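You operate a simulated robot arm through the tools that you are given. There is no shell and no other tool.

You run a simulated robot arm. Do the job below in one go: nothing can be reset, and whatever is moved stays where it is left.

Task
Drain the bowl down to 70 % into the white tub with a 5 second run.
Fine: tub under the chute, timer set and door open before the switch; switch off at DONE, then shut the door. Set down upright: white tub.
Where things are to end (x, y in the base frame): white tub within 0.022 m of [0.6, -0.02].

Only the result counts: the job must be done as asked and must still hold three seconds after the hand-in. Knocking over, shifting, dropping, spilling or breaking anything else fails it.

Robot
A 7-joint arm with a three-finger gripper, fixed in place. Base frame: the origin is on the floor under the middle of its stand, x ahead of it, y to its left, z up. Readings come in m, degrees, newtons and seconds.
It reaches about 1.342 m from its shoulder. Its first joint turns from -166.0 to 166.0 degrees. Payload 2.69 kg.
Tool frame: the origin (TCP) lies between the finger pads and is the grasp point; the fingertips stand 0.03 m ahead of it; z points along the fingers, y is the line along which they close. The gripper opens to 0.128 m; its body begins 0.117 m behind the TCP.
Orientation is that of the tool frame in the base frame, as a unit quaternion [x, y, z, w]. With the fingers straight down and closing along the base's y, the tool's x points along the base's -x, its y along +y and its z along -z.

Tools
- The arm moves only by the tool drive_tool. Its argument "commands" is a list of rows, each a list of 7 numbers: the shift along the base's x, y, z in m, then the turn, a rotation vector about the base's x, y, z in degrees, then the opening, from 0 (shut) to 1 (fully open). In form: [[tx, ty, tz, wx, wy, wz, claw], ...]. A call has 1 to 20 rows; each row is the pose to reach, as a shift and turn from the pose commanded when the call began. Each row takes 0.2 s and may step no farther than 0.05 m and 8.6 degrees from the row before; otherwise, or with a gripper value out of range, the whole call is refused. Where a pose cannot be reached the arm comes as near as it can. A force on the tool above 40 N (or 10 N above the force at the start of the call, whichever is more), or a blocked arm, ends the call early, and 0.2 s more pass. The fingers move at their own pace (about 0.127 m/s each) and stop on an object; they squeeze with about 36 N. The grip force told is the motor's: it shows also when the fingers shut on nothing. Time passes only in rows, and 0.2 s behind the last, so rows that repeat a pose let the fingers close. It gives the time, the measured TCP pose, the force on the tool (base axes), the opening and the grip force at its end, in the units of the frame above (readings bear some noise), with the torque about the TCP (base axes, N m) and any sound that the robot's microphone picked up, and new pictures: "pictures" is both (left out), scene, wrist or none.
- Cameras (640 x 400 px; columns grow to the right, rows downward): "scene" is fixed at [0.2196, -0.5001, 1.4713]; the picture's right is [0.76, -0.65, 0.00], its down [-0.43, -0.51, -0.74] and it looks along [0.48, 0.57, -0.67] (base axes); focal length 241 px, centre (320, 200). "wrist" rides on the gripper at [0.058, 0.054, -0.131] in the tool frame; the picture's right is [-0.68, 0.74, 0.00], its down [-0.62, -0.57, -0.55] and it looks along [-0.40, -0.37, 0.84] (tool axes); focal length 234 px, centre (320, 200).
- lift_body(by): moves the trunk up (or, below 0, down) by that many m; the arm rides with it, the base frame stays. It gives what a move gives, with no picture.
- measure_at(camera, pixels): for up to 12 pixels [column, row] of the newest picture of that camera ("zoom" is the newest enlarged one), the place [x, y, z] in the base frame of the surface seen there, good to about 0.002 m. The clock stands still meanwhile.
- close_up(camera, box): a new picture of the part [left, top, right, bottom] of that camera's present view, enlarged. The clock stands still meanwhile.
- job_done(): hands the job in; it is judged then, once.

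Leave the gripper open and the arm clear of the work at the hand-in unless told otherwise.

The tools are called after "Call:" as a command line: name --pt "numbers of a row" for each row, then --argument value for the rest, lists and objects as JSON in quotes. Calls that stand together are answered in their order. drive_tool: Moves the arm, as the interface text tells. Its arguments: {"type":"object","properties":{"commands":{"type":"array","items":{"type":"array","items":{"type":"number"}}},"pictures":{"type":"string","enum":["both","scene","wrist","none"]}},"required":["commands"]} The other tools are called the same way: lift_body (by) moves the trunk up or down; measure_at (camera, pixels) gives the place of the surface under pixels of a picture; close_up (camera, box) takes an enlarged picture of a part of a camera's view; job_done () hands the job in.

At the start:

```text
clock: 0.0
tool_pos: [0.4891, 0.4961, 1.1985]
tool_rot: [0.0, 1.0, 0.0, 0.0]
ft_force: [-0.3, 0.1, -0.5]
ft_torque: [0.01, 0.05, 0.01]
width: 0.1282
grip_force: 0.0
trunk travel left (down, up): [-0.15, 0.2]
```

scene: 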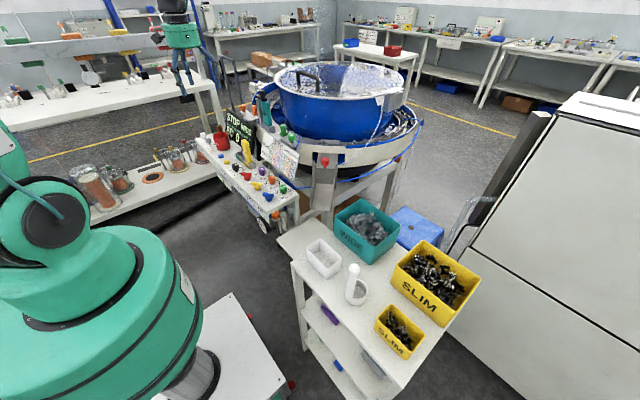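
wrist: 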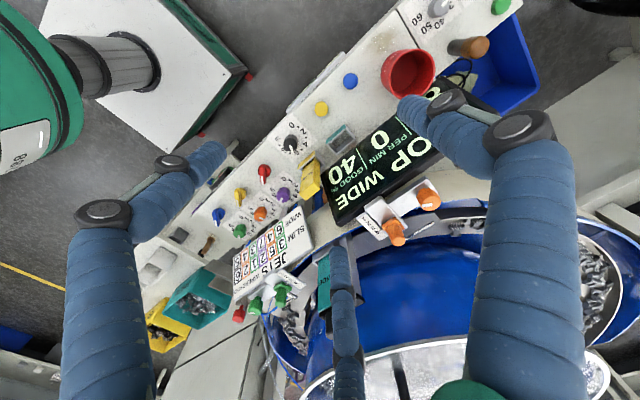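

I see a blue bowl feeder with a control panel, a side table with a white tub at about (323,260) in the scene picture, and yellow and teal bins. I'll zoom in on the panel and table first to understand the controls.

Call:
close_up --camera "scene" --box '[190, 100, 320, 230]'

Call:
close_up --camera "wrist" --box '[140, 80, 340, 330]'

Call:
close_up --camera "scene" --box '[270, 180, 480, 370]'

Call:
close_up --camera "wrist" --box '[280, 0, 540, 200]'

```text
3.08 times, centred on (255, 165) of scene
```

zoom: 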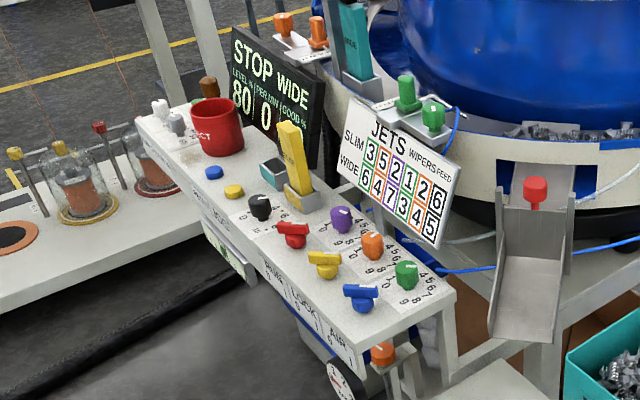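

```text
1.60 times, centred on (240, 205) of wrist
```

zoom: 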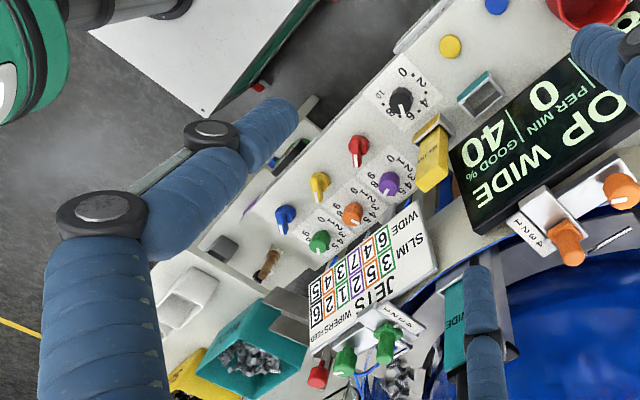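

```text
2.11 times, centred on (375, 275) of scene
```

zoom: 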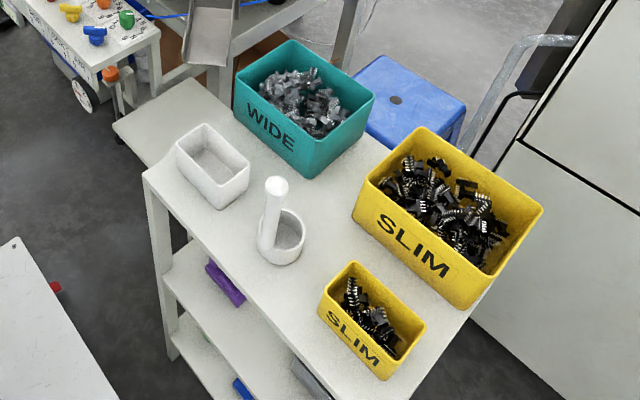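

```text
2.00 times, centred on (410, 100) of wrist
```

zoom: 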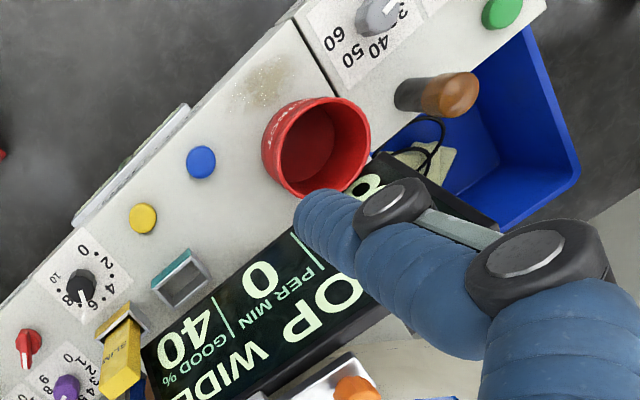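

The bowl's display reads LEVEL 80 %. I'll measure the main features (panel, chute, tub, table) to get the layout.

Call:
measure_at --camera "scene" --pixels '[[323, 262], [323, 245], [310, 255], [338, 268], [355, 270], [356, 297], [285, 240], [320, 200], [323, 162], [317, 205], [365, 225], [340, 330]]'

Call:
close_up --camera "scene" --box '[260, 120, 360, 240]'

Call:
close_up --camera "scene" --box '[190, 100, 260, 150]'

Call:
close_up --camera "scene" --box '[220, 150, 310, 240]'

```text
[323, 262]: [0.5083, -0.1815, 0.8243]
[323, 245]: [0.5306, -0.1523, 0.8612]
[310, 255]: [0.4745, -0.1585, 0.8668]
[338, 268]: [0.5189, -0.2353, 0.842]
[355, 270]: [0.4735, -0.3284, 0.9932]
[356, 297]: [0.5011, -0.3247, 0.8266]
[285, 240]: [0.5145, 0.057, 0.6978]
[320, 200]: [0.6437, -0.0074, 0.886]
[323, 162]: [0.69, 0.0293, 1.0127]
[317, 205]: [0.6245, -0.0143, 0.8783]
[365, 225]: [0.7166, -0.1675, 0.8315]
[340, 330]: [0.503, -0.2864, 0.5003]
```

```text
3.33 times, centred on (310, 180) of scene
```

zoom: 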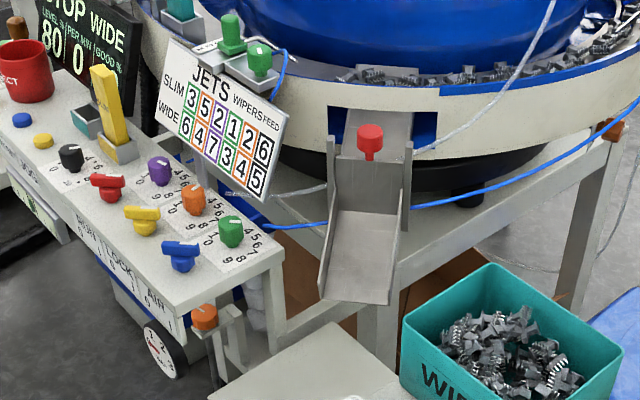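

```text
8.00 times, centred on (225, 125) of scene
```

zoom: 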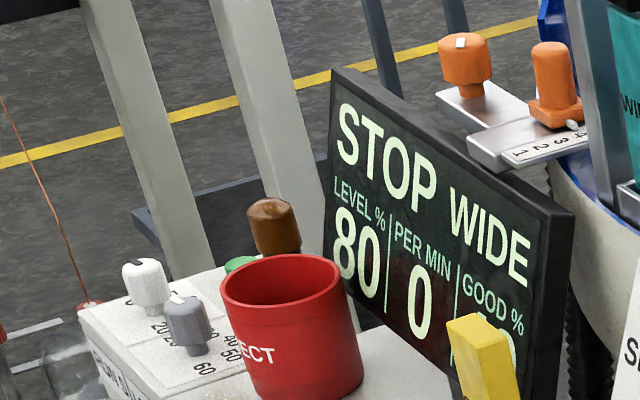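

```text
4.44 times, centred on (265, 195) of scene
```

zoom: 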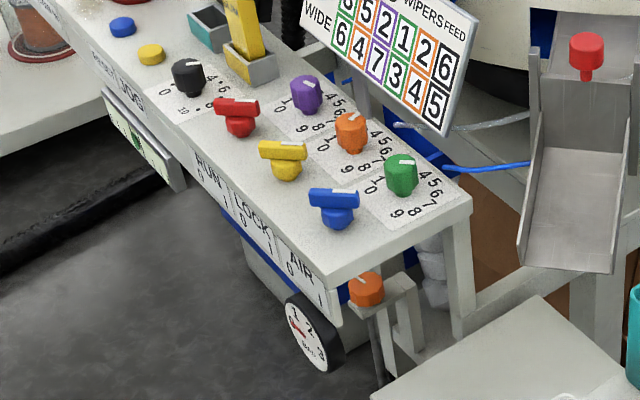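

I'll measure the panel controls through the wrist picture.

Call:
measure_at --camera "wrist" --pixels '[[440, 8], [500, 6], [470, 47], [408, 72], [350, 81], [321, 108], [291, 143], [264, 172], [240, 194], [218, 214], [283, 194], [260, 213]]'

Call:
measure_at --camera "wrist" --pixels '[[240, 230], [206, 243], [310, 178], [340, 137], [239, 312], [396, 233], [428, 198], [254, 305], [280, 294], [200, 300], [157, 268], [180, 235]]'

Call:
measure_at --camera "scene" --pixels '[[255, 180], [275, 215], [265, 235], [300, 205], [335, 205], [313, 207], [327, 212], [318, 175], [340, 178], [300, 235], [310, 225], [280, 238]]'

```text
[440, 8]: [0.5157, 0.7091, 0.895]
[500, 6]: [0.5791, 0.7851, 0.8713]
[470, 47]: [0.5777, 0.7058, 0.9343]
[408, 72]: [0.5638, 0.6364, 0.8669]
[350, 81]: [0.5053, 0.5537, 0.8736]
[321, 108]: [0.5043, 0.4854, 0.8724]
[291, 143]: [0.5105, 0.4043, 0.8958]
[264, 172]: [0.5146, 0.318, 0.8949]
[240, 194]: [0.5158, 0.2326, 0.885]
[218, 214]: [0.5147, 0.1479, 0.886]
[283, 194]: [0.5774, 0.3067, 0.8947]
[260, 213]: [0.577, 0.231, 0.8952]
```

```text
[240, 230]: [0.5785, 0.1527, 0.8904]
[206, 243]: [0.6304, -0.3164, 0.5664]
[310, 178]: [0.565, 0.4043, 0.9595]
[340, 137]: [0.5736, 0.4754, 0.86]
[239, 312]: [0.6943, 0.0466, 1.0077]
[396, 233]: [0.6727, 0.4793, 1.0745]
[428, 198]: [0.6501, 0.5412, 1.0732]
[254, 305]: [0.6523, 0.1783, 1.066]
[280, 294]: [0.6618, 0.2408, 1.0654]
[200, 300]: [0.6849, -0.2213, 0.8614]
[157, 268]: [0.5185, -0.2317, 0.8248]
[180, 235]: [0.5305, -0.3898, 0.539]
```

```text
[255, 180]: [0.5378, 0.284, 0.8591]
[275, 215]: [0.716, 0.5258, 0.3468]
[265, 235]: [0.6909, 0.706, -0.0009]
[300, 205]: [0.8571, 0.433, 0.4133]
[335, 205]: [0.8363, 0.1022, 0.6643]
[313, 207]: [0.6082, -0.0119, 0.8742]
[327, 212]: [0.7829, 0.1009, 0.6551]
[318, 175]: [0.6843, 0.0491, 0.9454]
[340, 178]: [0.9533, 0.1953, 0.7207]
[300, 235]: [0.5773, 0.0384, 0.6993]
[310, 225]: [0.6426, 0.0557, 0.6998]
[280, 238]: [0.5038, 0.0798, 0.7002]
```

The panel top is at z≈0.86 and there's a low shelf at z≈0.70 under the chute. I'll move over the far end of the panel to read the white/grey knobs and labels there.

Call:
drive_tool --pt "-0.04 0.04 0 0 0 0 1" --pt "-0.07 0.09 0 0 0 0 1" --pt "-0.09 0.14 0 0 0 0 1" --pt "-0.09 0.19 0 0 0 0 1" --pt "-0.09 0.24 0 0 0 0 1" --pt "-0.09 0.28 0 0 0 0 1" --pictures "both"

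```text
refused: row 1 steps farther than a row can; nothing moved
```

The diagonal step was slightly over 0.05 m, so I'll use smaller steps.

Call:
drive_tool --pt "-0.03 0.03 0 0 0 0 1" --pt "-0.06 0.06 0 0 0 0 1" --pt "-0.09 0.1 0 0 0 0 1" --pt "-0.09 0.15 0 0 0 0 1" --pt "-0.09 0.2 0 0 0 0 1" --pt "-0.09 0.24 0 0 0 0 1" --pt "-0.09 0.28 0 0 0 0 1" --pictures "both"

```text
clock: 1.6
tool_pos: [0.4001, 0.7757, 1.1978]
tool_rot: [0.0, 1.0, 0.0, 0.0]
ft_force: [-1.1, 0.3, 0.7]
ft_torque: [0.06, 0.01, 0.05]
width: 0.1279
grip_force: 0.0
trunk travel left (down, up): [-0.15, 0.2]
```

scene: 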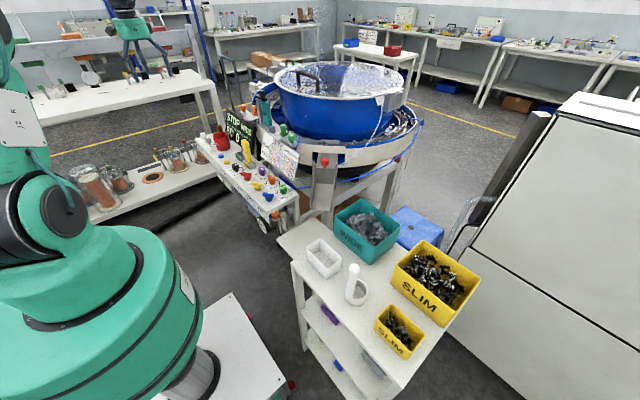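
wrist: 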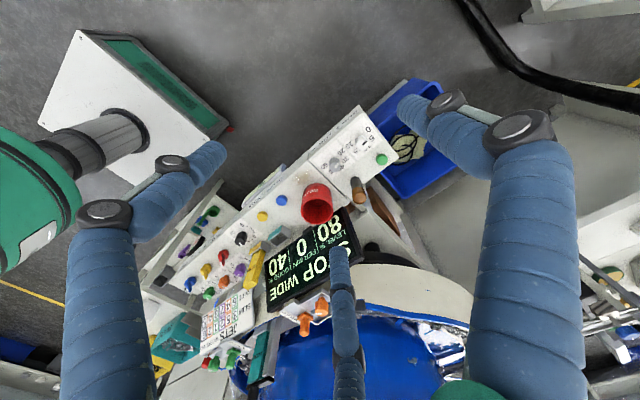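

Now I'll zoom in on the panel's far end.

Call:
close_up --camera "wrist" --box '[290, 100, 410, 220]'

Call:
close_up --camera "wrist" --box '[160, 180, 300, 300]'

Call:
close_up --camera "wrist" --box '[240, 200, 360, 320]'

```text
3.33 times, centred on (350, 160) of wrist
```

zoom: 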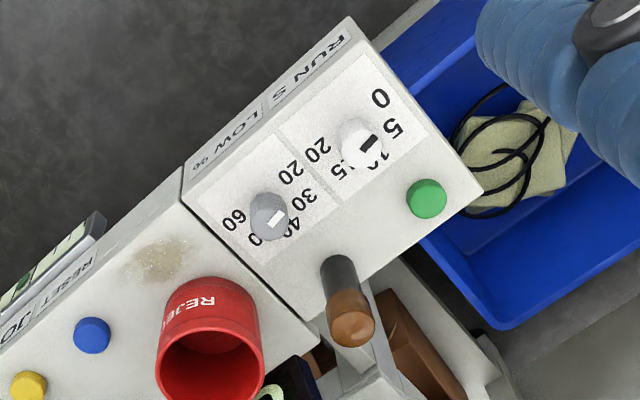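

```text
3.33 times, centred on (230, 240) of wrist
```

zoom: 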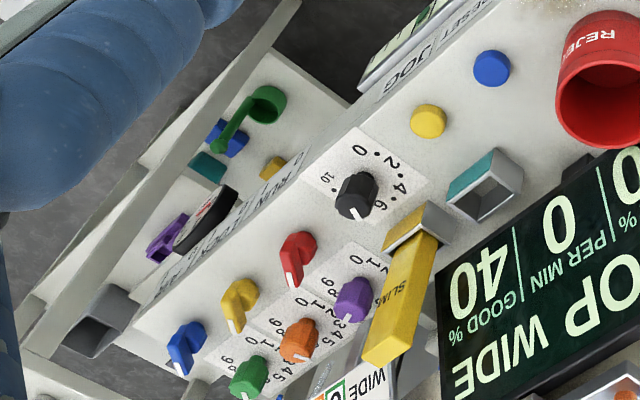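

```text
3.33 times, centred on (300, 260) of wrist
```

zoom: 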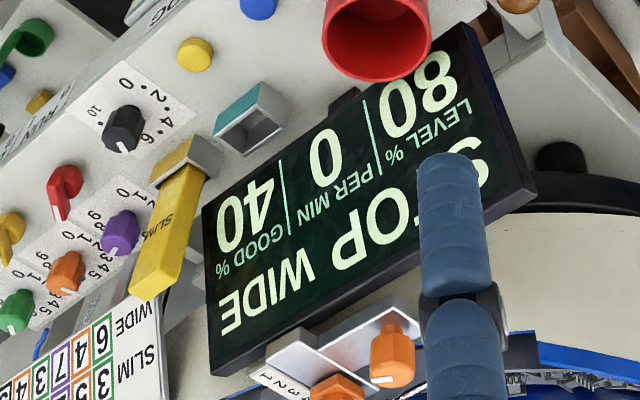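

Found "RUN S" (white knob, 0–20) and "LOW %" (grey knob). There's a placard at the panel's front edge near scene (226,179). I'll zoom there, and also on the door and chute.

Call:
close_up --camera "scene" --box '[205, 160, 245, 195]'

Call:
close_up --camera "scene" --box '[296, 140, 350, 220]'

Call:
close_up --camera "scene" --box '[240, 165, 300, 210]'

Call:
close_up --camera "scene" --box '[265, 210, 345, 290]'

Call:
close_up --camera "scene" --box '[190, 120, 250, 165]'

```text
11.43 times, centred on (225, 178) of scene
```

zoom: 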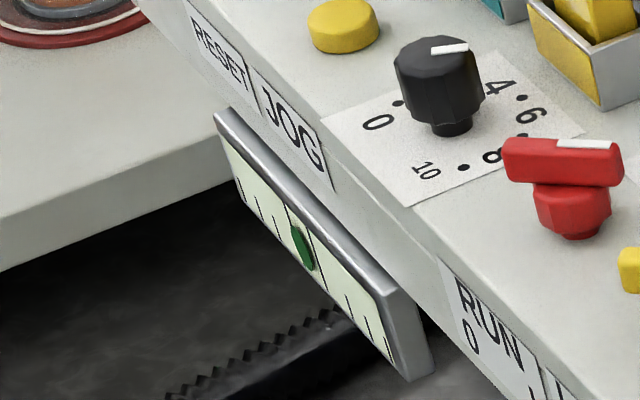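

```text
5.00 times, centred on (323, 180) of scene
```

zoom: 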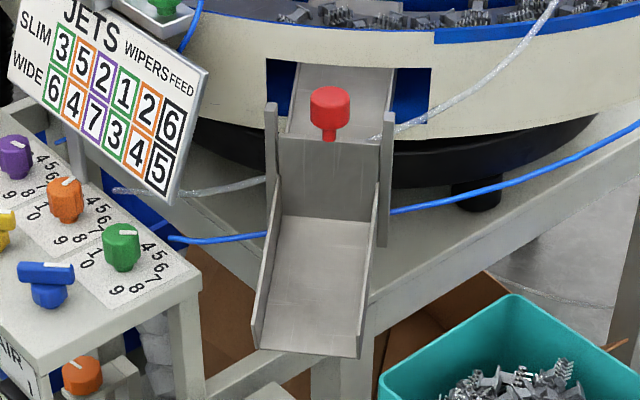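

```text
8.89 times, centred on (270, 188) of scene
```

zoom: 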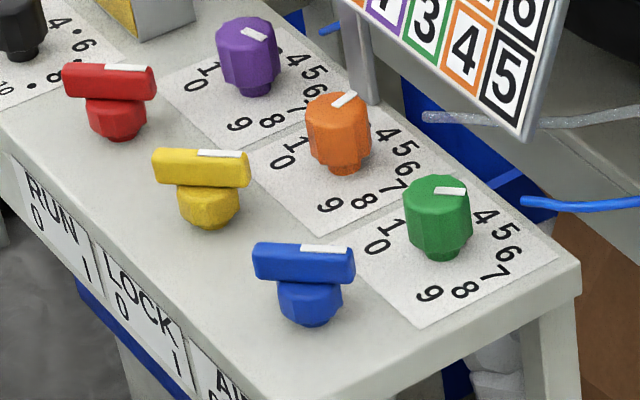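

```text
5.00 times, centred on (305, 250) of scene
```

zoom: 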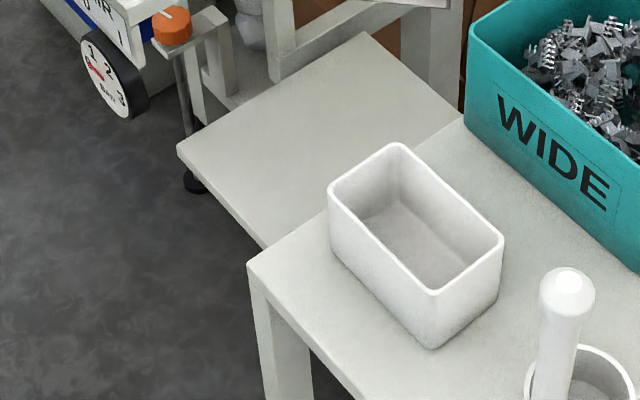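

```text
8.89 times, centred on (220, 142) of scene
```

zoom: 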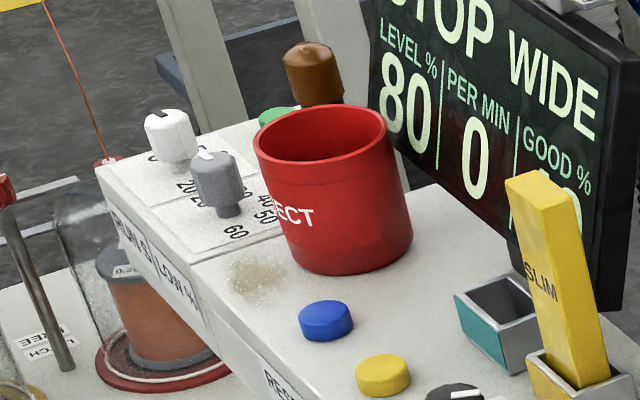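

The plate is a bubble level, so there's nothing to read there. The door is the slide plate with the red knob. I'll measure the fingertips and end-panel controls in the present wrist view.

Call:
measure_at --camera "wrist" --pixels '[[215, 152], [165, 170], [105, 210], [405, 107], [450, 100], [520, 128], [338, 252], [345, 330], [361, 144], [334, 165], [382, 159], [359, 197]]'

Call:
close_up --camera "wrist" --box '[320, 115, 400, 180]'

```text
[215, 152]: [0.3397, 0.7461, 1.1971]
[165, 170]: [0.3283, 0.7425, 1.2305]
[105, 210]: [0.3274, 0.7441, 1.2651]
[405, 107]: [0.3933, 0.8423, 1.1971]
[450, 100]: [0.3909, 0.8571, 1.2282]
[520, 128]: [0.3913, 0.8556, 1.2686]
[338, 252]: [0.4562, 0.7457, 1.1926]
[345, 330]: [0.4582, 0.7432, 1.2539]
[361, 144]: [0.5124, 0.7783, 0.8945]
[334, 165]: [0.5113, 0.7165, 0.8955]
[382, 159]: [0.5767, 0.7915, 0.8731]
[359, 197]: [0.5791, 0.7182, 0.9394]
```

```text
6.15 times, centred on (360, 148) of wrist
```

zoom: 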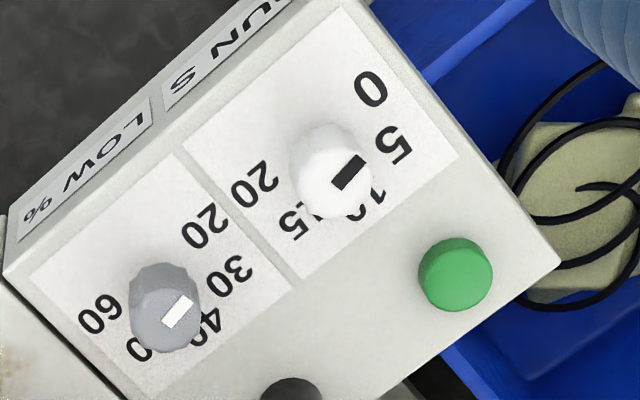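

The fingers are arranged radially (three at 120°). I'll measure the white dial's digits and pointer to work out its angle, and the tub's rim corners.

Call:
measure_at --camera "zoom" --pixels '[[370, 88], [393, 145], [380, 193], [295, 226], [255, 183], [337, 185], [363, 160], [295, 185], [370, 175], [335, 215], [325, 135], [455, 262]]'

Call:
measure_at --camera "scene" --pixels '[[320.6, 239], [307, 248], [341, 257], [328, 268.4], [327, 279], [330, 282], [300, 260], [290, 265], [308, 266], [330, 225]]'

```text
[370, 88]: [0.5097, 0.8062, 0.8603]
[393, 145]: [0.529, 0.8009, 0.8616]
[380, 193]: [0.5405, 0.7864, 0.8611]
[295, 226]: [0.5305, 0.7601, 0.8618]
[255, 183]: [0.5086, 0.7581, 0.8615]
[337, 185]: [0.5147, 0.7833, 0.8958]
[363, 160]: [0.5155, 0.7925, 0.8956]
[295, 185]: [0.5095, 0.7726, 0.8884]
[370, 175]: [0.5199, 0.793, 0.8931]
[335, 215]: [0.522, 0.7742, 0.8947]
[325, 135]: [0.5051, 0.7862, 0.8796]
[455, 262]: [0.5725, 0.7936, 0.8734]
```

```text
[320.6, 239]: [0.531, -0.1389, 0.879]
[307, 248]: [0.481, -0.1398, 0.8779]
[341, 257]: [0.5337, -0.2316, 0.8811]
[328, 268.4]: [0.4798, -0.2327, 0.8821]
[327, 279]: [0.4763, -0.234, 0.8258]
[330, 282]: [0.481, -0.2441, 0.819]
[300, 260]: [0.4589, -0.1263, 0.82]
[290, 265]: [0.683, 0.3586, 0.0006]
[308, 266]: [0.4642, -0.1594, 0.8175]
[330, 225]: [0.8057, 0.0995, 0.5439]
```

The tub is about 0.06 × 0.10 m with its rim at z 0.88, standing on the table at z 0.82. Next I'll look at the black FEED knob, the chute lip and the RUN switch in detail.

Call:
close_up --camera "wrist" --box '[215, 215, 265, 255]'

Call:
measure_at --camera "scene" --pixels '[[310.5, 208], [329.5, 210.5], [316, 184], [332, 185], [309, 180], [341, 180], [318, 170], [330, 172], [323, 160], [319, 162], [327, 162], [314, 195]]'

Call:
close_up --camera "scene" --box '[300, 145, 345, 215]'

```text
10.00 times, centred on (240, 235) of wrist
```

zoom: 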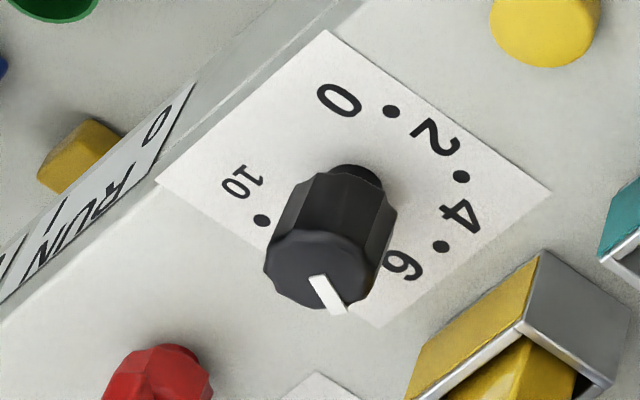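

```text
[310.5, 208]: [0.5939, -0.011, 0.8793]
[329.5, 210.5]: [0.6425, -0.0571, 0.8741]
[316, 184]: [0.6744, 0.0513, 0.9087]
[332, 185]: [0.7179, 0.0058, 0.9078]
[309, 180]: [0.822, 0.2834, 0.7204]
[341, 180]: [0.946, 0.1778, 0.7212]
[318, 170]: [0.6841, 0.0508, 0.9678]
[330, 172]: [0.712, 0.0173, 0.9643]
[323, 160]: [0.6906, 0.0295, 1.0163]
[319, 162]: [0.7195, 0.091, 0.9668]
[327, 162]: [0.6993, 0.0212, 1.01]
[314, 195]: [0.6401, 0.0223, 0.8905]
```

```text
5.71 times, centred on (322, 180) of scene
```

zoom: 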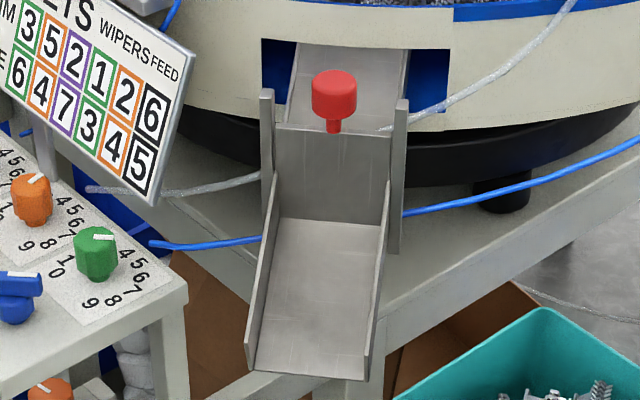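

The white pointer sits around 1.5–2 on the RUN S dial. I'll bring the camera closer above that dial for an accurate reading, and shut the fingers in the air to see how they close.

Call:
drive_tool --pt "0.01 0.012 -0.034 0 0 0 1" --pt "0.02 0.024 -0.068 0 0 0 1" --pt "0.03 0.036 -0.102 0 0 0 0.6" --pt "0.04 0.048 -0.136 0 0 0 0.4" --pt "0.05 0.06 -0.165 0 0 0 0.4" --pt "0.05 0.06 -0.165 0 0 0 0.4" --pt "0.05 0.06 -0.165 0 0 0 0.4" --pictures "both"

```text
clock: 3.2
tool_pos: [0.4506, 0.8367, 1.0353]
tool_rot: [-0.001, 1.0, 0.0, -0.001]
ft_force: [-0.2, 0.3, 1.3]
ft_torque: [0.01, 0.0, -0.01]
width: 0.0513
grip_force: 0.0
trunk travel left (down, up): [-0.15, 0.2]
```

scene: 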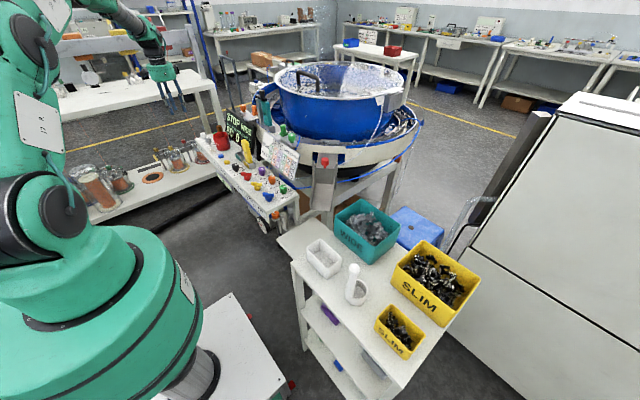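
wrist: 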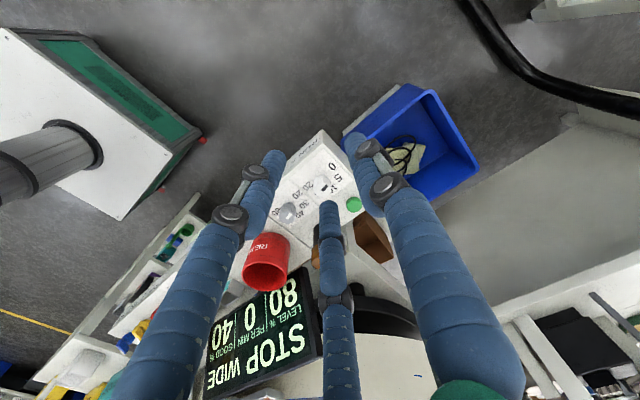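

The fingers converge radially. I'll measure their tips at this width and zoom on the dial.

Call:
close_up --camera "wrist" --box '[285, 135, 375, 215]'

Call:
measure_at --camera "wrist" --pixels '[[276, 155], [272, 165], [354, 138], [360, 150], [328, 205], [330, 225], [255, 172], [385, 187], [230, 215], [366, 150]]'

```text
5.00 times, centred on (330, 175) of wrist
```

zoom: 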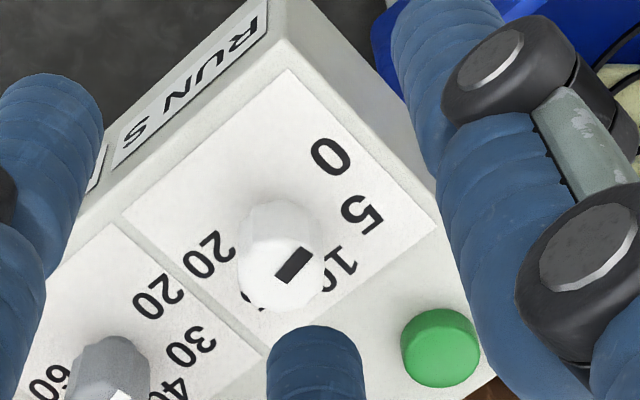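

```text
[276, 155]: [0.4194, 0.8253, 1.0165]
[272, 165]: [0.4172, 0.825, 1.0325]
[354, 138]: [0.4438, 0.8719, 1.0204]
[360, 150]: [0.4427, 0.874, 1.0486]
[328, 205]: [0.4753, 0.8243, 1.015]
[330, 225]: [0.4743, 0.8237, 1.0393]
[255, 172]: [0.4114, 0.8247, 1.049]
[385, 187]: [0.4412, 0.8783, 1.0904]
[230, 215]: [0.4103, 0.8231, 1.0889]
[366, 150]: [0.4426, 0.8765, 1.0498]
```

I'll measure dial digits, the pointer bar ends and the knob outline.

Call:
measure_at --camera "zoom" --pixels '[[330, 157], [362, 215], [341, 268], [208, 255], [281, 276], [308, 253], [243, 270], [325, 270], [285, 306], [300, 228], [262, 240], [270, 262]]'

Call:
close_up --camera "wrist" --box '[310, 155, 350, 205]'

```text
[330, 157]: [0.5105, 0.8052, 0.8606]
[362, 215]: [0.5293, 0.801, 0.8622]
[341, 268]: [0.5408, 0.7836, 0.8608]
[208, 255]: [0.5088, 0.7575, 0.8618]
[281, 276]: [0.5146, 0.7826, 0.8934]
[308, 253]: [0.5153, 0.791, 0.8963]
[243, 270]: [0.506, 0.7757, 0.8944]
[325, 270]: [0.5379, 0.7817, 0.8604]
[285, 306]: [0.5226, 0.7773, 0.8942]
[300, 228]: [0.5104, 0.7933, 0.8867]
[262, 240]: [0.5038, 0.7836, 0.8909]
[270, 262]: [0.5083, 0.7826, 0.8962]
```

```text
8.00 times, centred on (330, 180) of wrist
```

zoom: 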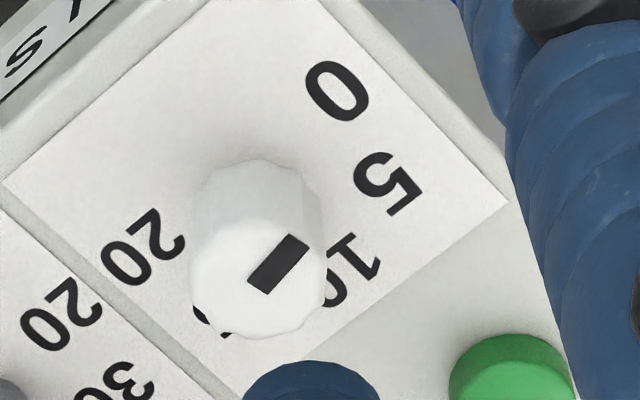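

The geometry gives the dial: 0 at ≈100°, 5 at ≈50°, 10 at 0° (10° per second), with the pointer now at about 0. The knob centre is ≈(0.513, 0.7825) with its top at z 0.896. I'll move above the knob with the fingers at 0.4 opening.

Call:
drive_tool --pt "0.0157 -0.0135 0 0 0 0 0.4" --pt "0.0314 -0.027 0 0 0 0 0.4" --pt "0.047 -0.0405 -0.01 0 0 0 0.4" --pt "0.0627 -0.0542 -0.045 0 0 0 0.4" --pt "0.0627 -0.0542 -0.065 0 0 0 0.4" --pt "0.0627 -0.0542 -0.065 0 0 0 0.4" --pictures "both"

```text
clock: 4.6
tool_pos: [0.5123, 0.7833, 0.969]
tool_rot: [0.0, 1.0, 0.0, 0.0]
ft_force: [-0.5, 0.9, -0.2]
ft_torque: [-0.01, 0.02, 0.0]
width: 0.0512
grip_force: 0.1
trunk travel left (down, up): [-0.15, 0.2]
```

scene: 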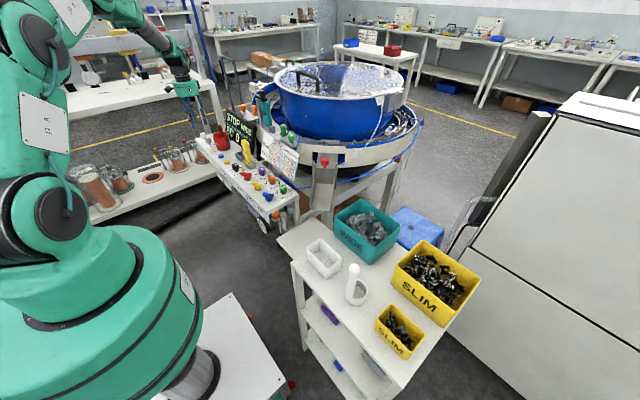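
wrist: 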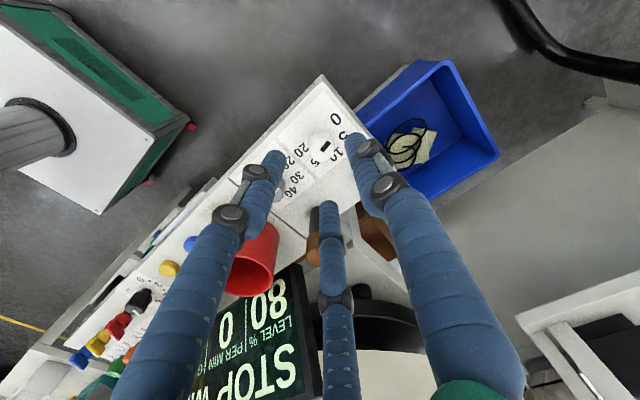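

The knob is now between the fingers near wrist (322,148). I'll zoom to check the alignment.

Call:
close_up --camera "wrist" --box '[260, 90, 400, 220]'

Call:
close_up --camera "scene" --box '[150, 40, 250, 160]'

```text
3.08 times, centred on (330, 155) of wrist
```

zoom: 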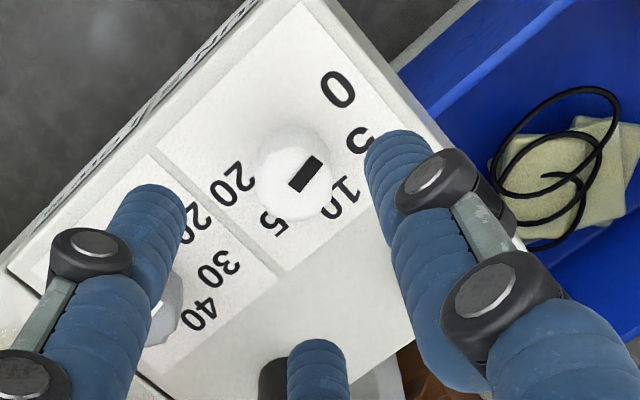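

```text
3.33 times, centred on (200, 100) of scene
```

zoom: 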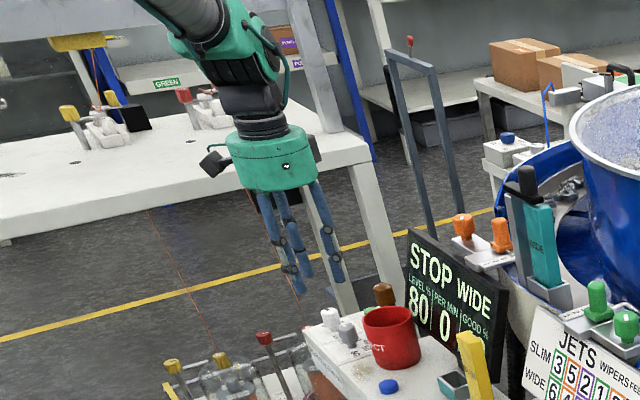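

I'll measure the knob top once more from this closer position.

Call:
measure_at --camera "wrist" --pixels '[[310.5, 148], [333, 151], [323, 160.5], [322.5, 150], [330, 142], [316, 155], [329, 157], [315, 143]]'

```text
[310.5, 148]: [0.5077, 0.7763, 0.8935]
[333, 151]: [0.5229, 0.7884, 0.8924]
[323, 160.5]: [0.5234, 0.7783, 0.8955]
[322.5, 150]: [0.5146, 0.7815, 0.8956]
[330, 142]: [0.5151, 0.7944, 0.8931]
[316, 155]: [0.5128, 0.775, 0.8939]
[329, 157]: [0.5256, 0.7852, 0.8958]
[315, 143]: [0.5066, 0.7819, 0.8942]
```

The knob centre is ≈(0.515, 0.784). I'll shift slightly, descend so the tips stand just above the panel, and close on the knob.

Call:
drive_tool --pt "0.003 0.002 -0.01 0 0 0 0.4" --pt "0.003 0.002 -0.03 0 0 0 0.4" --pt "0.003 0.002 -0.05 0 0 0 0.4" --pt "0.003 0.002 -0.067 0 0 0 0.4" --pt "0.003 0.002 -0.067 0 0 0 0.4" --pictures "wrist"

```text
clock: 5.8
tool_pos: [0.5156, 0.7865, 0.9019]
tool_rot: [0.0, 1.0, 0.001, 0.0]
ft_force: [-0.2, -0.9, 0.1]
ft_torque: [-0.03, -0.01, 0.0]
width: 0.0513
grip_force: 0.0
trunk travel left (down, up): [-0.15, 0.2]
```

wrist: 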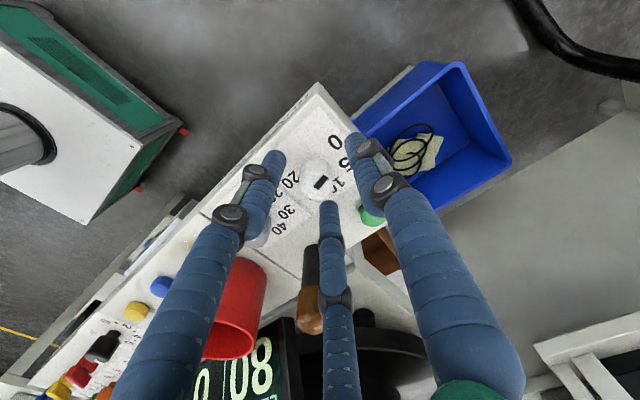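

I'll zoom to confirm the knob sits centrally between the tips before closing.

Call:
close_up --camera "wrist" --box '[250, 110, 400, 240]'

```text
3.08 times, centred on (325, 175) of wrist
```

zoom: 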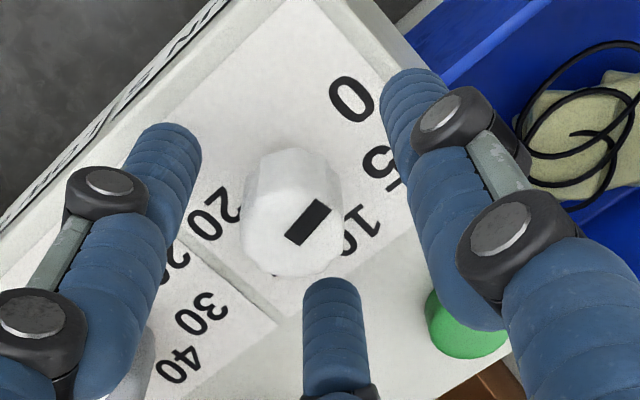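

It's well placed. I'll close on the knob now.

Call:
drive_tool --pt "0 0 0 0 0 0 0.25" --pt "0 0 0 0 0 0 0.15" --pt "0 0 0 0 0 0 0.1" --pt "0 0 0 0 0 0 0.0" --pt "0 0 0 0 0 0 0.0" --pictures "wrist"

```text
clock: 7.0
tool_pos: [0.5137, 0.7849, 0.9017]
tool_rot: [0.0, 1.0, 0.0, 0.0]
ft_force: [-4.4, -4.9, -0.5]
ft_torque: [-0.06, 0.12, 0.0]
width: 0.0248
grip_force: 35.7
trunk travel left (down, up): [-0.15, 0.2]
```

wrist: 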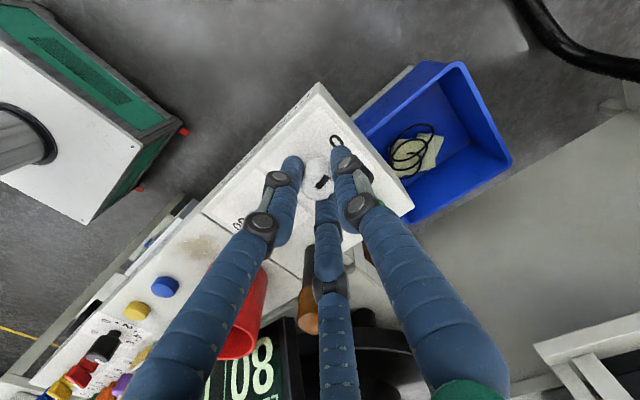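

The knob is gripped (width 0.025, 36 N). I'll turn it clockwise seen from above by 50°.

Call:
drive_tool --pt "0 0 0 0 0 -7 0" --pt "0 0 0 0 0 -14 0" --pt "0 0 0 0 0 -21 0" --pt "0 0 0 0 0 -28 0" --pt "0 0 0 0 0 -35 0" --pt "0 0 0 0 0 -42 0" --pt "0 0 0 0 0 -47 0" --pt "0 0 0 0 0 -50 0" --pt "0 0 0 0 0 -50 0" --pictures "both"

```text
clock: 9.0
tool_pos: [0.5153, 0.7833, 0.9014]
tool_rot: [0.423, 0.906, 0.0, 0.0]
ft_force: [10.6, -22.2, 9.0]
ft_torque: [-0.6, -0.53, 0.08]
width: 0.0248
grip_force: 35.9
trunk travel left (down, up): [-0.15, 0.2]
```

scene: 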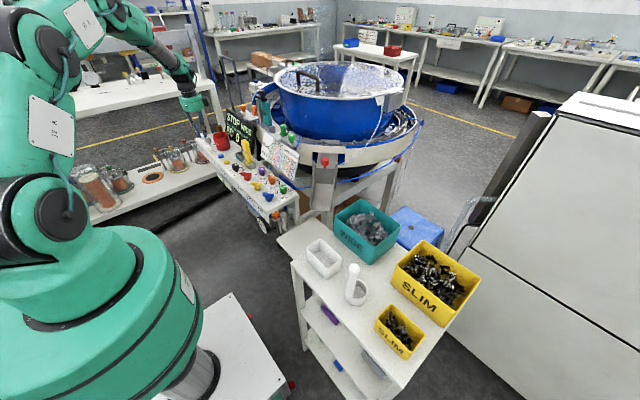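
wrist: 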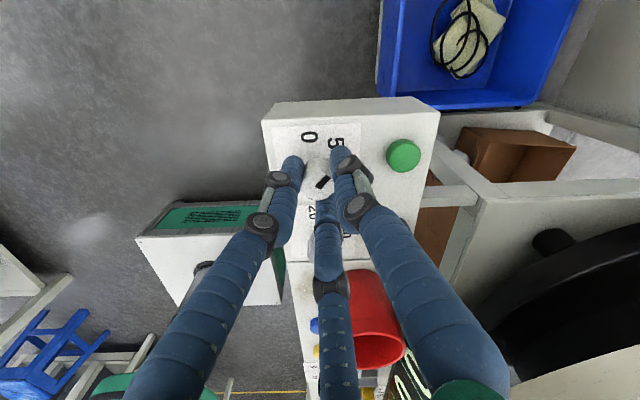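

The turn went through, with some side force (≈24 N). I'll zoom in to check the pointer against the dial.

Call:
close_up --camera "wrist" --box '[270, 115, 390, 225]'

```text
3.64 times, centred on (330, 170) of wrist
```

zoom: 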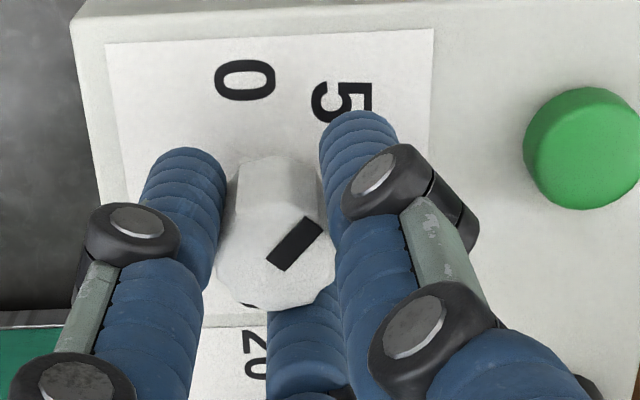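

The pointer now points toward 5. I'll release and rise to check.

Call:
drive_tool --pt "0 0 0 0 0 0 0.15" --pt "0 0 0 0 0 0 0.3" --pt "0 0 0 0 0 0 0.4" --pt "0 0 0 0 0 0 0.4" --pt "0 0 0.03 0 0 0 0.4" --pt "0 0 0.07 0 0 0 0.4" --pt "0 0 0.11 0 0 0 0.4" --pt "-0.02 0.02 0.12 0 0 0 0.4" --pictures "wrist"

```text
clock: 10.8
tool_pos: [0.4942, 0.8041, 1.0233]
tool_rot: [0.423, 0.906, 0.0, 0.0]
ft_force: [0.6, -1.2, 0.7]
ft_torque: [0.03, 0.02, 0.01]
width: 0.0514
grip_force: 0.2
trunk travel left (down, up): [-0.15, 0.2]
```

wrist: 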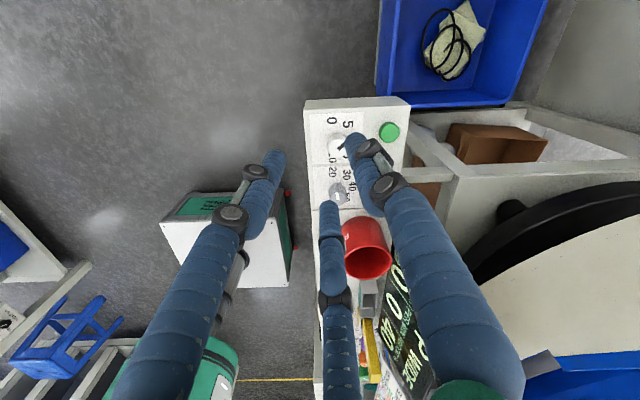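

A finger hides the dial. I'll go back to the earlier viewpoint (yaw back by 50°).

Call:
drive_tool --pt "-0.006 0.005 0.002 0 0 7.2 0.5" --pt "-0.012 0.01 0.004 0 0 14.4 0.7" --pt "-0.018 0.015 0.006 0 0 21.6 0.9" --pt "-0.024 0.02 0.008 0 0 28.8 1" --pt "-0.03 0.025 0.01 0 0 36 1" --pt "-0.036 0.03 0.012 0 0 43.2 1" --pt "-0.044 0.033 0.012 0 0 50 1" --pt "-0.044 0.033 0.012 0 0 50 1" --pictures "wrist"

Call:
close_up --camera "wrist" --box '[310, 155, 350, 205]'

```text
clock: 12.6
tool_pos: [0.4513, 0.8382, 1.0337]
tool_rot: [0.0, 1.0, 0.0, 0.0]
ft_force: [-0.3, 1.1, 0.2]
ft_torque: [0.0, -0.02, 0.0]
width: 0.1282
grip_force: 0.0
trunk travel left (down, up): [-0.15, 0.2]
```

wrist: 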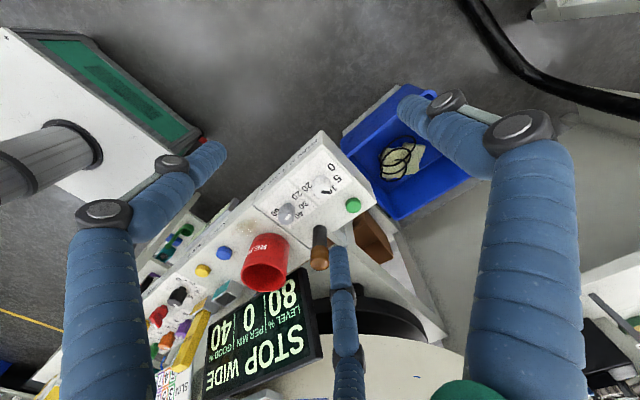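

```text
8.00 times, centred on (330, 180) of wrist
```

zoom: 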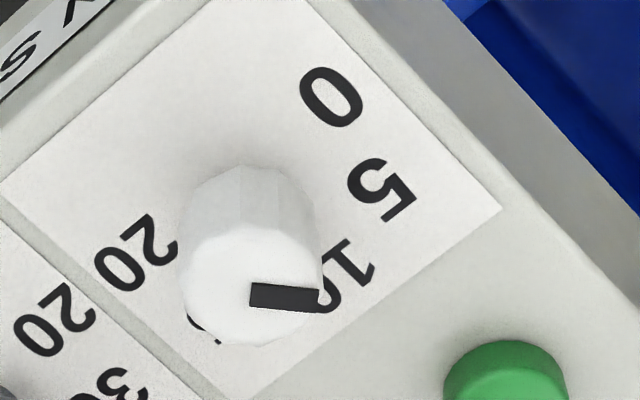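

The pointer looks slightly beyond 5, perhaps. I'll zoom in tighter for an accurate angle.

Call:
close_up --camera "wrist" --box '[310, 172, 342, 192]'

```text
16.00 times, centred on (326, 182) of wrist
```

zoom: 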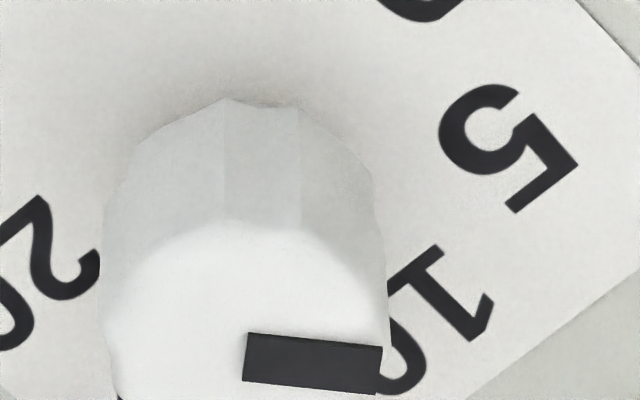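

The pointer now reads ≈41°, i.e. about 6 s: it shifted during release because I gripped ≈3 mm off centre. The side force tells me the true knob centre is (0.512, 0.7825). I'll regrip centred there and turn back about 9°.

Call:
drive_tool --pt "0.0153 -0.0136 0 0 0 0 0.6" --pt "0.0306 -0.0272 0 0 0 0 0.4" --pt "0.046 -0.041 0 0 0 0 0.4" --pt "0.0612 -0.0544 0 0 0 0 0.4" --pt "0.0612 -0.0544 -0.03 0 0 0 0.4" --pt "0.0612 -0.0544 -0.07 0 0 0 0.4" --pt "0.0612 -0.0544 -0.11 0 0 0 0.4" --pt "0.0612 -0.0544 -0.132 0 0 0 0.4" --pt "0.0612 -0.0544 -0.132 0 0 0 0.3" --pt "0.0612 -0.0544 -0.132 0 0 0 0.2" --pt "0.0612 -0.0544 -0.132 0 0 0 0.1" --pt "0.0612 -0.0544 -0.132 0 0 0 0.0" --pt "0.0612 -0.0544 -0.132 0 0 0 0.0" --pictures "wrist"

Call:
close_up --camera "wrist" --box '[280, 140, 360, 210]'

```text
clock: 15.4
tool_pos: [0.5153, 0.7816, 0.901]
tool_rot: [-0.001, 1.0, 0.0, 0.0]
ft_force: [23.3, -12.3, -2.4]
ft_torque: [-0.4, -0.96, 0.01]
width: 0.0227
grip_force: 45.0
trunk travel left (down, up): [-0.15, 0.2]
```

wrist: 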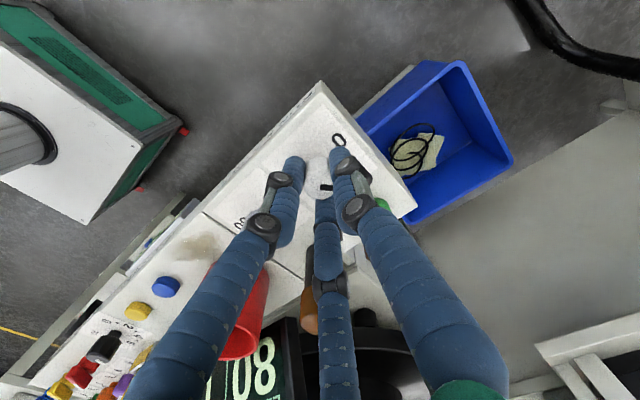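

```text
5.71 times, centred on (320, 175) of wrist
```

zoom: 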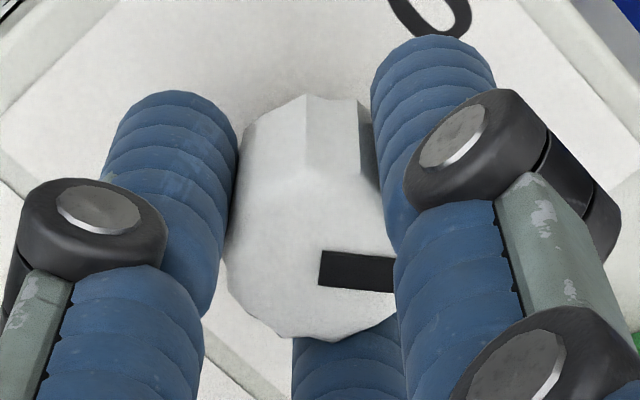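

The side force says the true centre is about (0.5144, 0.782). I'll shift slightly while gripped to relieve the force, then turn +9° counter-clockwise.

Call:
drive_tool --pt "0.0012 -0.0004 0 0 0 0 0" --pt "0.0024 -0.0008 0 0 0 0 0" --pt "0.0024 -0.0008 0 0 0 3 0" --pt "0.0024 -0.0008 0 0 0 6 0" --pt "0.0024 -0.0008 0 0 0 9 0" --pt "0.0024 -0.0008 0 0 0 9 0" --pictures "wrist"

Call:
close_up --camera "wrist" --box '[280, 140, 360, 210]'

```text
clock: 16.8
tool_pos: [0.5142, 0.782, 0.9001]
tool_rot: [-0.08, 0.997, 0.0, -0.001]
ft_force: [-1.9, -6.9, -2.3]
ft_torque: [-0.18, 0.2, -0.01]
width: 0.0226
grip_force: 45.1
trunk travel left (down, up): [-0.15, 0.2]
```

wrist: 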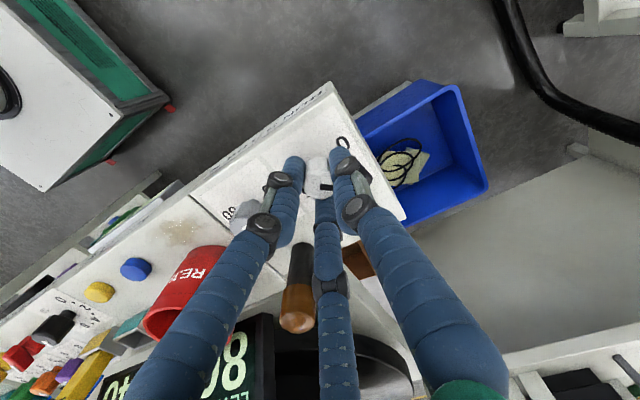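

```text
5.71 times, centred on (320, 175) of wrist
```

zoom: 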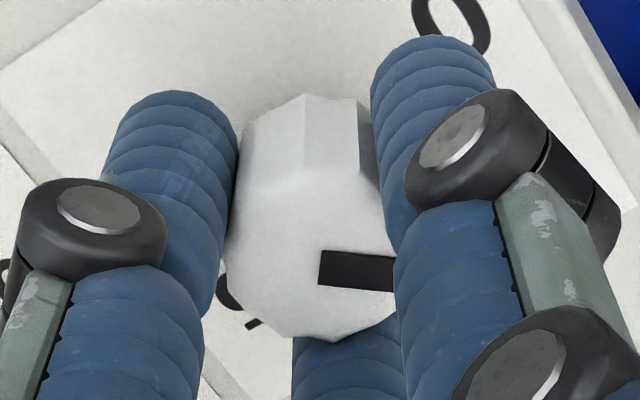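

The side force is now small and the knob turned with the hand (≈50°). I'll release gently and rise to view again.

Call:
drive_tool --pt "0 -0.0006 0 0 0 0 0.12" --pt "0 -0.0006 0 0 0 0 0.2" --pt "0 -0.0006 0 0 0 0 0.3" --pt "0 -0.0006 0 0 0 0 0.4" --pt "0 -0.0006 0.03 0 0 0 0.4" --pt "0 -0.0006 0.07 0 0 0 0.4" --pt "0 -0.0006 0.11 0 0 -3 0.5" --pt "-0.02 0.015 0.132 0 0 -6 0.8" --pt "-0.04 0.035 0.132 0 0 -9 1" --pt "-0.0636 0.0552 0.132 0 0 -9 1" --pt "-0.0636 0.0552 0.132 0 0 -9 1" --pictures "wrist"

Call:
close_up --camera "wrist" --box '[310, 155, 350, 205]'

Call:
close_up --camera "wrist" --box '[310, 178, 342, 198]'

```text
clock: 19.2
tool_pos: [0.4504, 0.8381, 1.0328]
tool_rot: [0.0, 1.0, -0.001, 0.0]
ft_force: [-0.4, 0.1, 0.1]
ft_torque: [-0.05, -0.03, 0.0]
width: 0.1281
grip_force: 0.1
trunk travel left (down, up): [-0.15, 0.2]
```

wrist: 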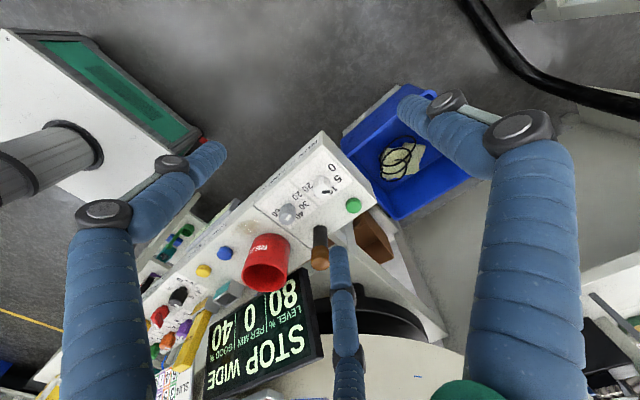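

```text
8.00 times, centred on (330, 180) of wrist
```

zoom: 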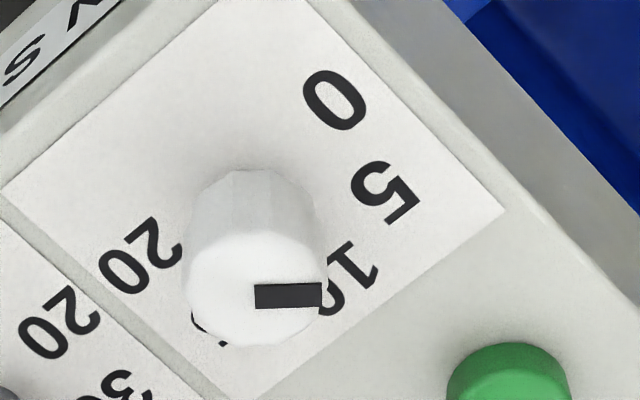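

```text
16.00 times, centred on (326, 188) of wrist
```

zoom: 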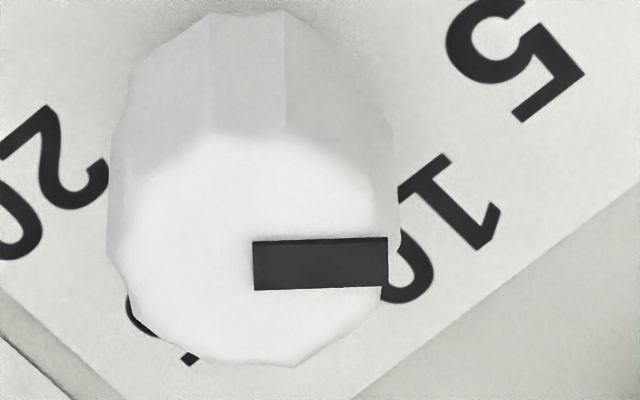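

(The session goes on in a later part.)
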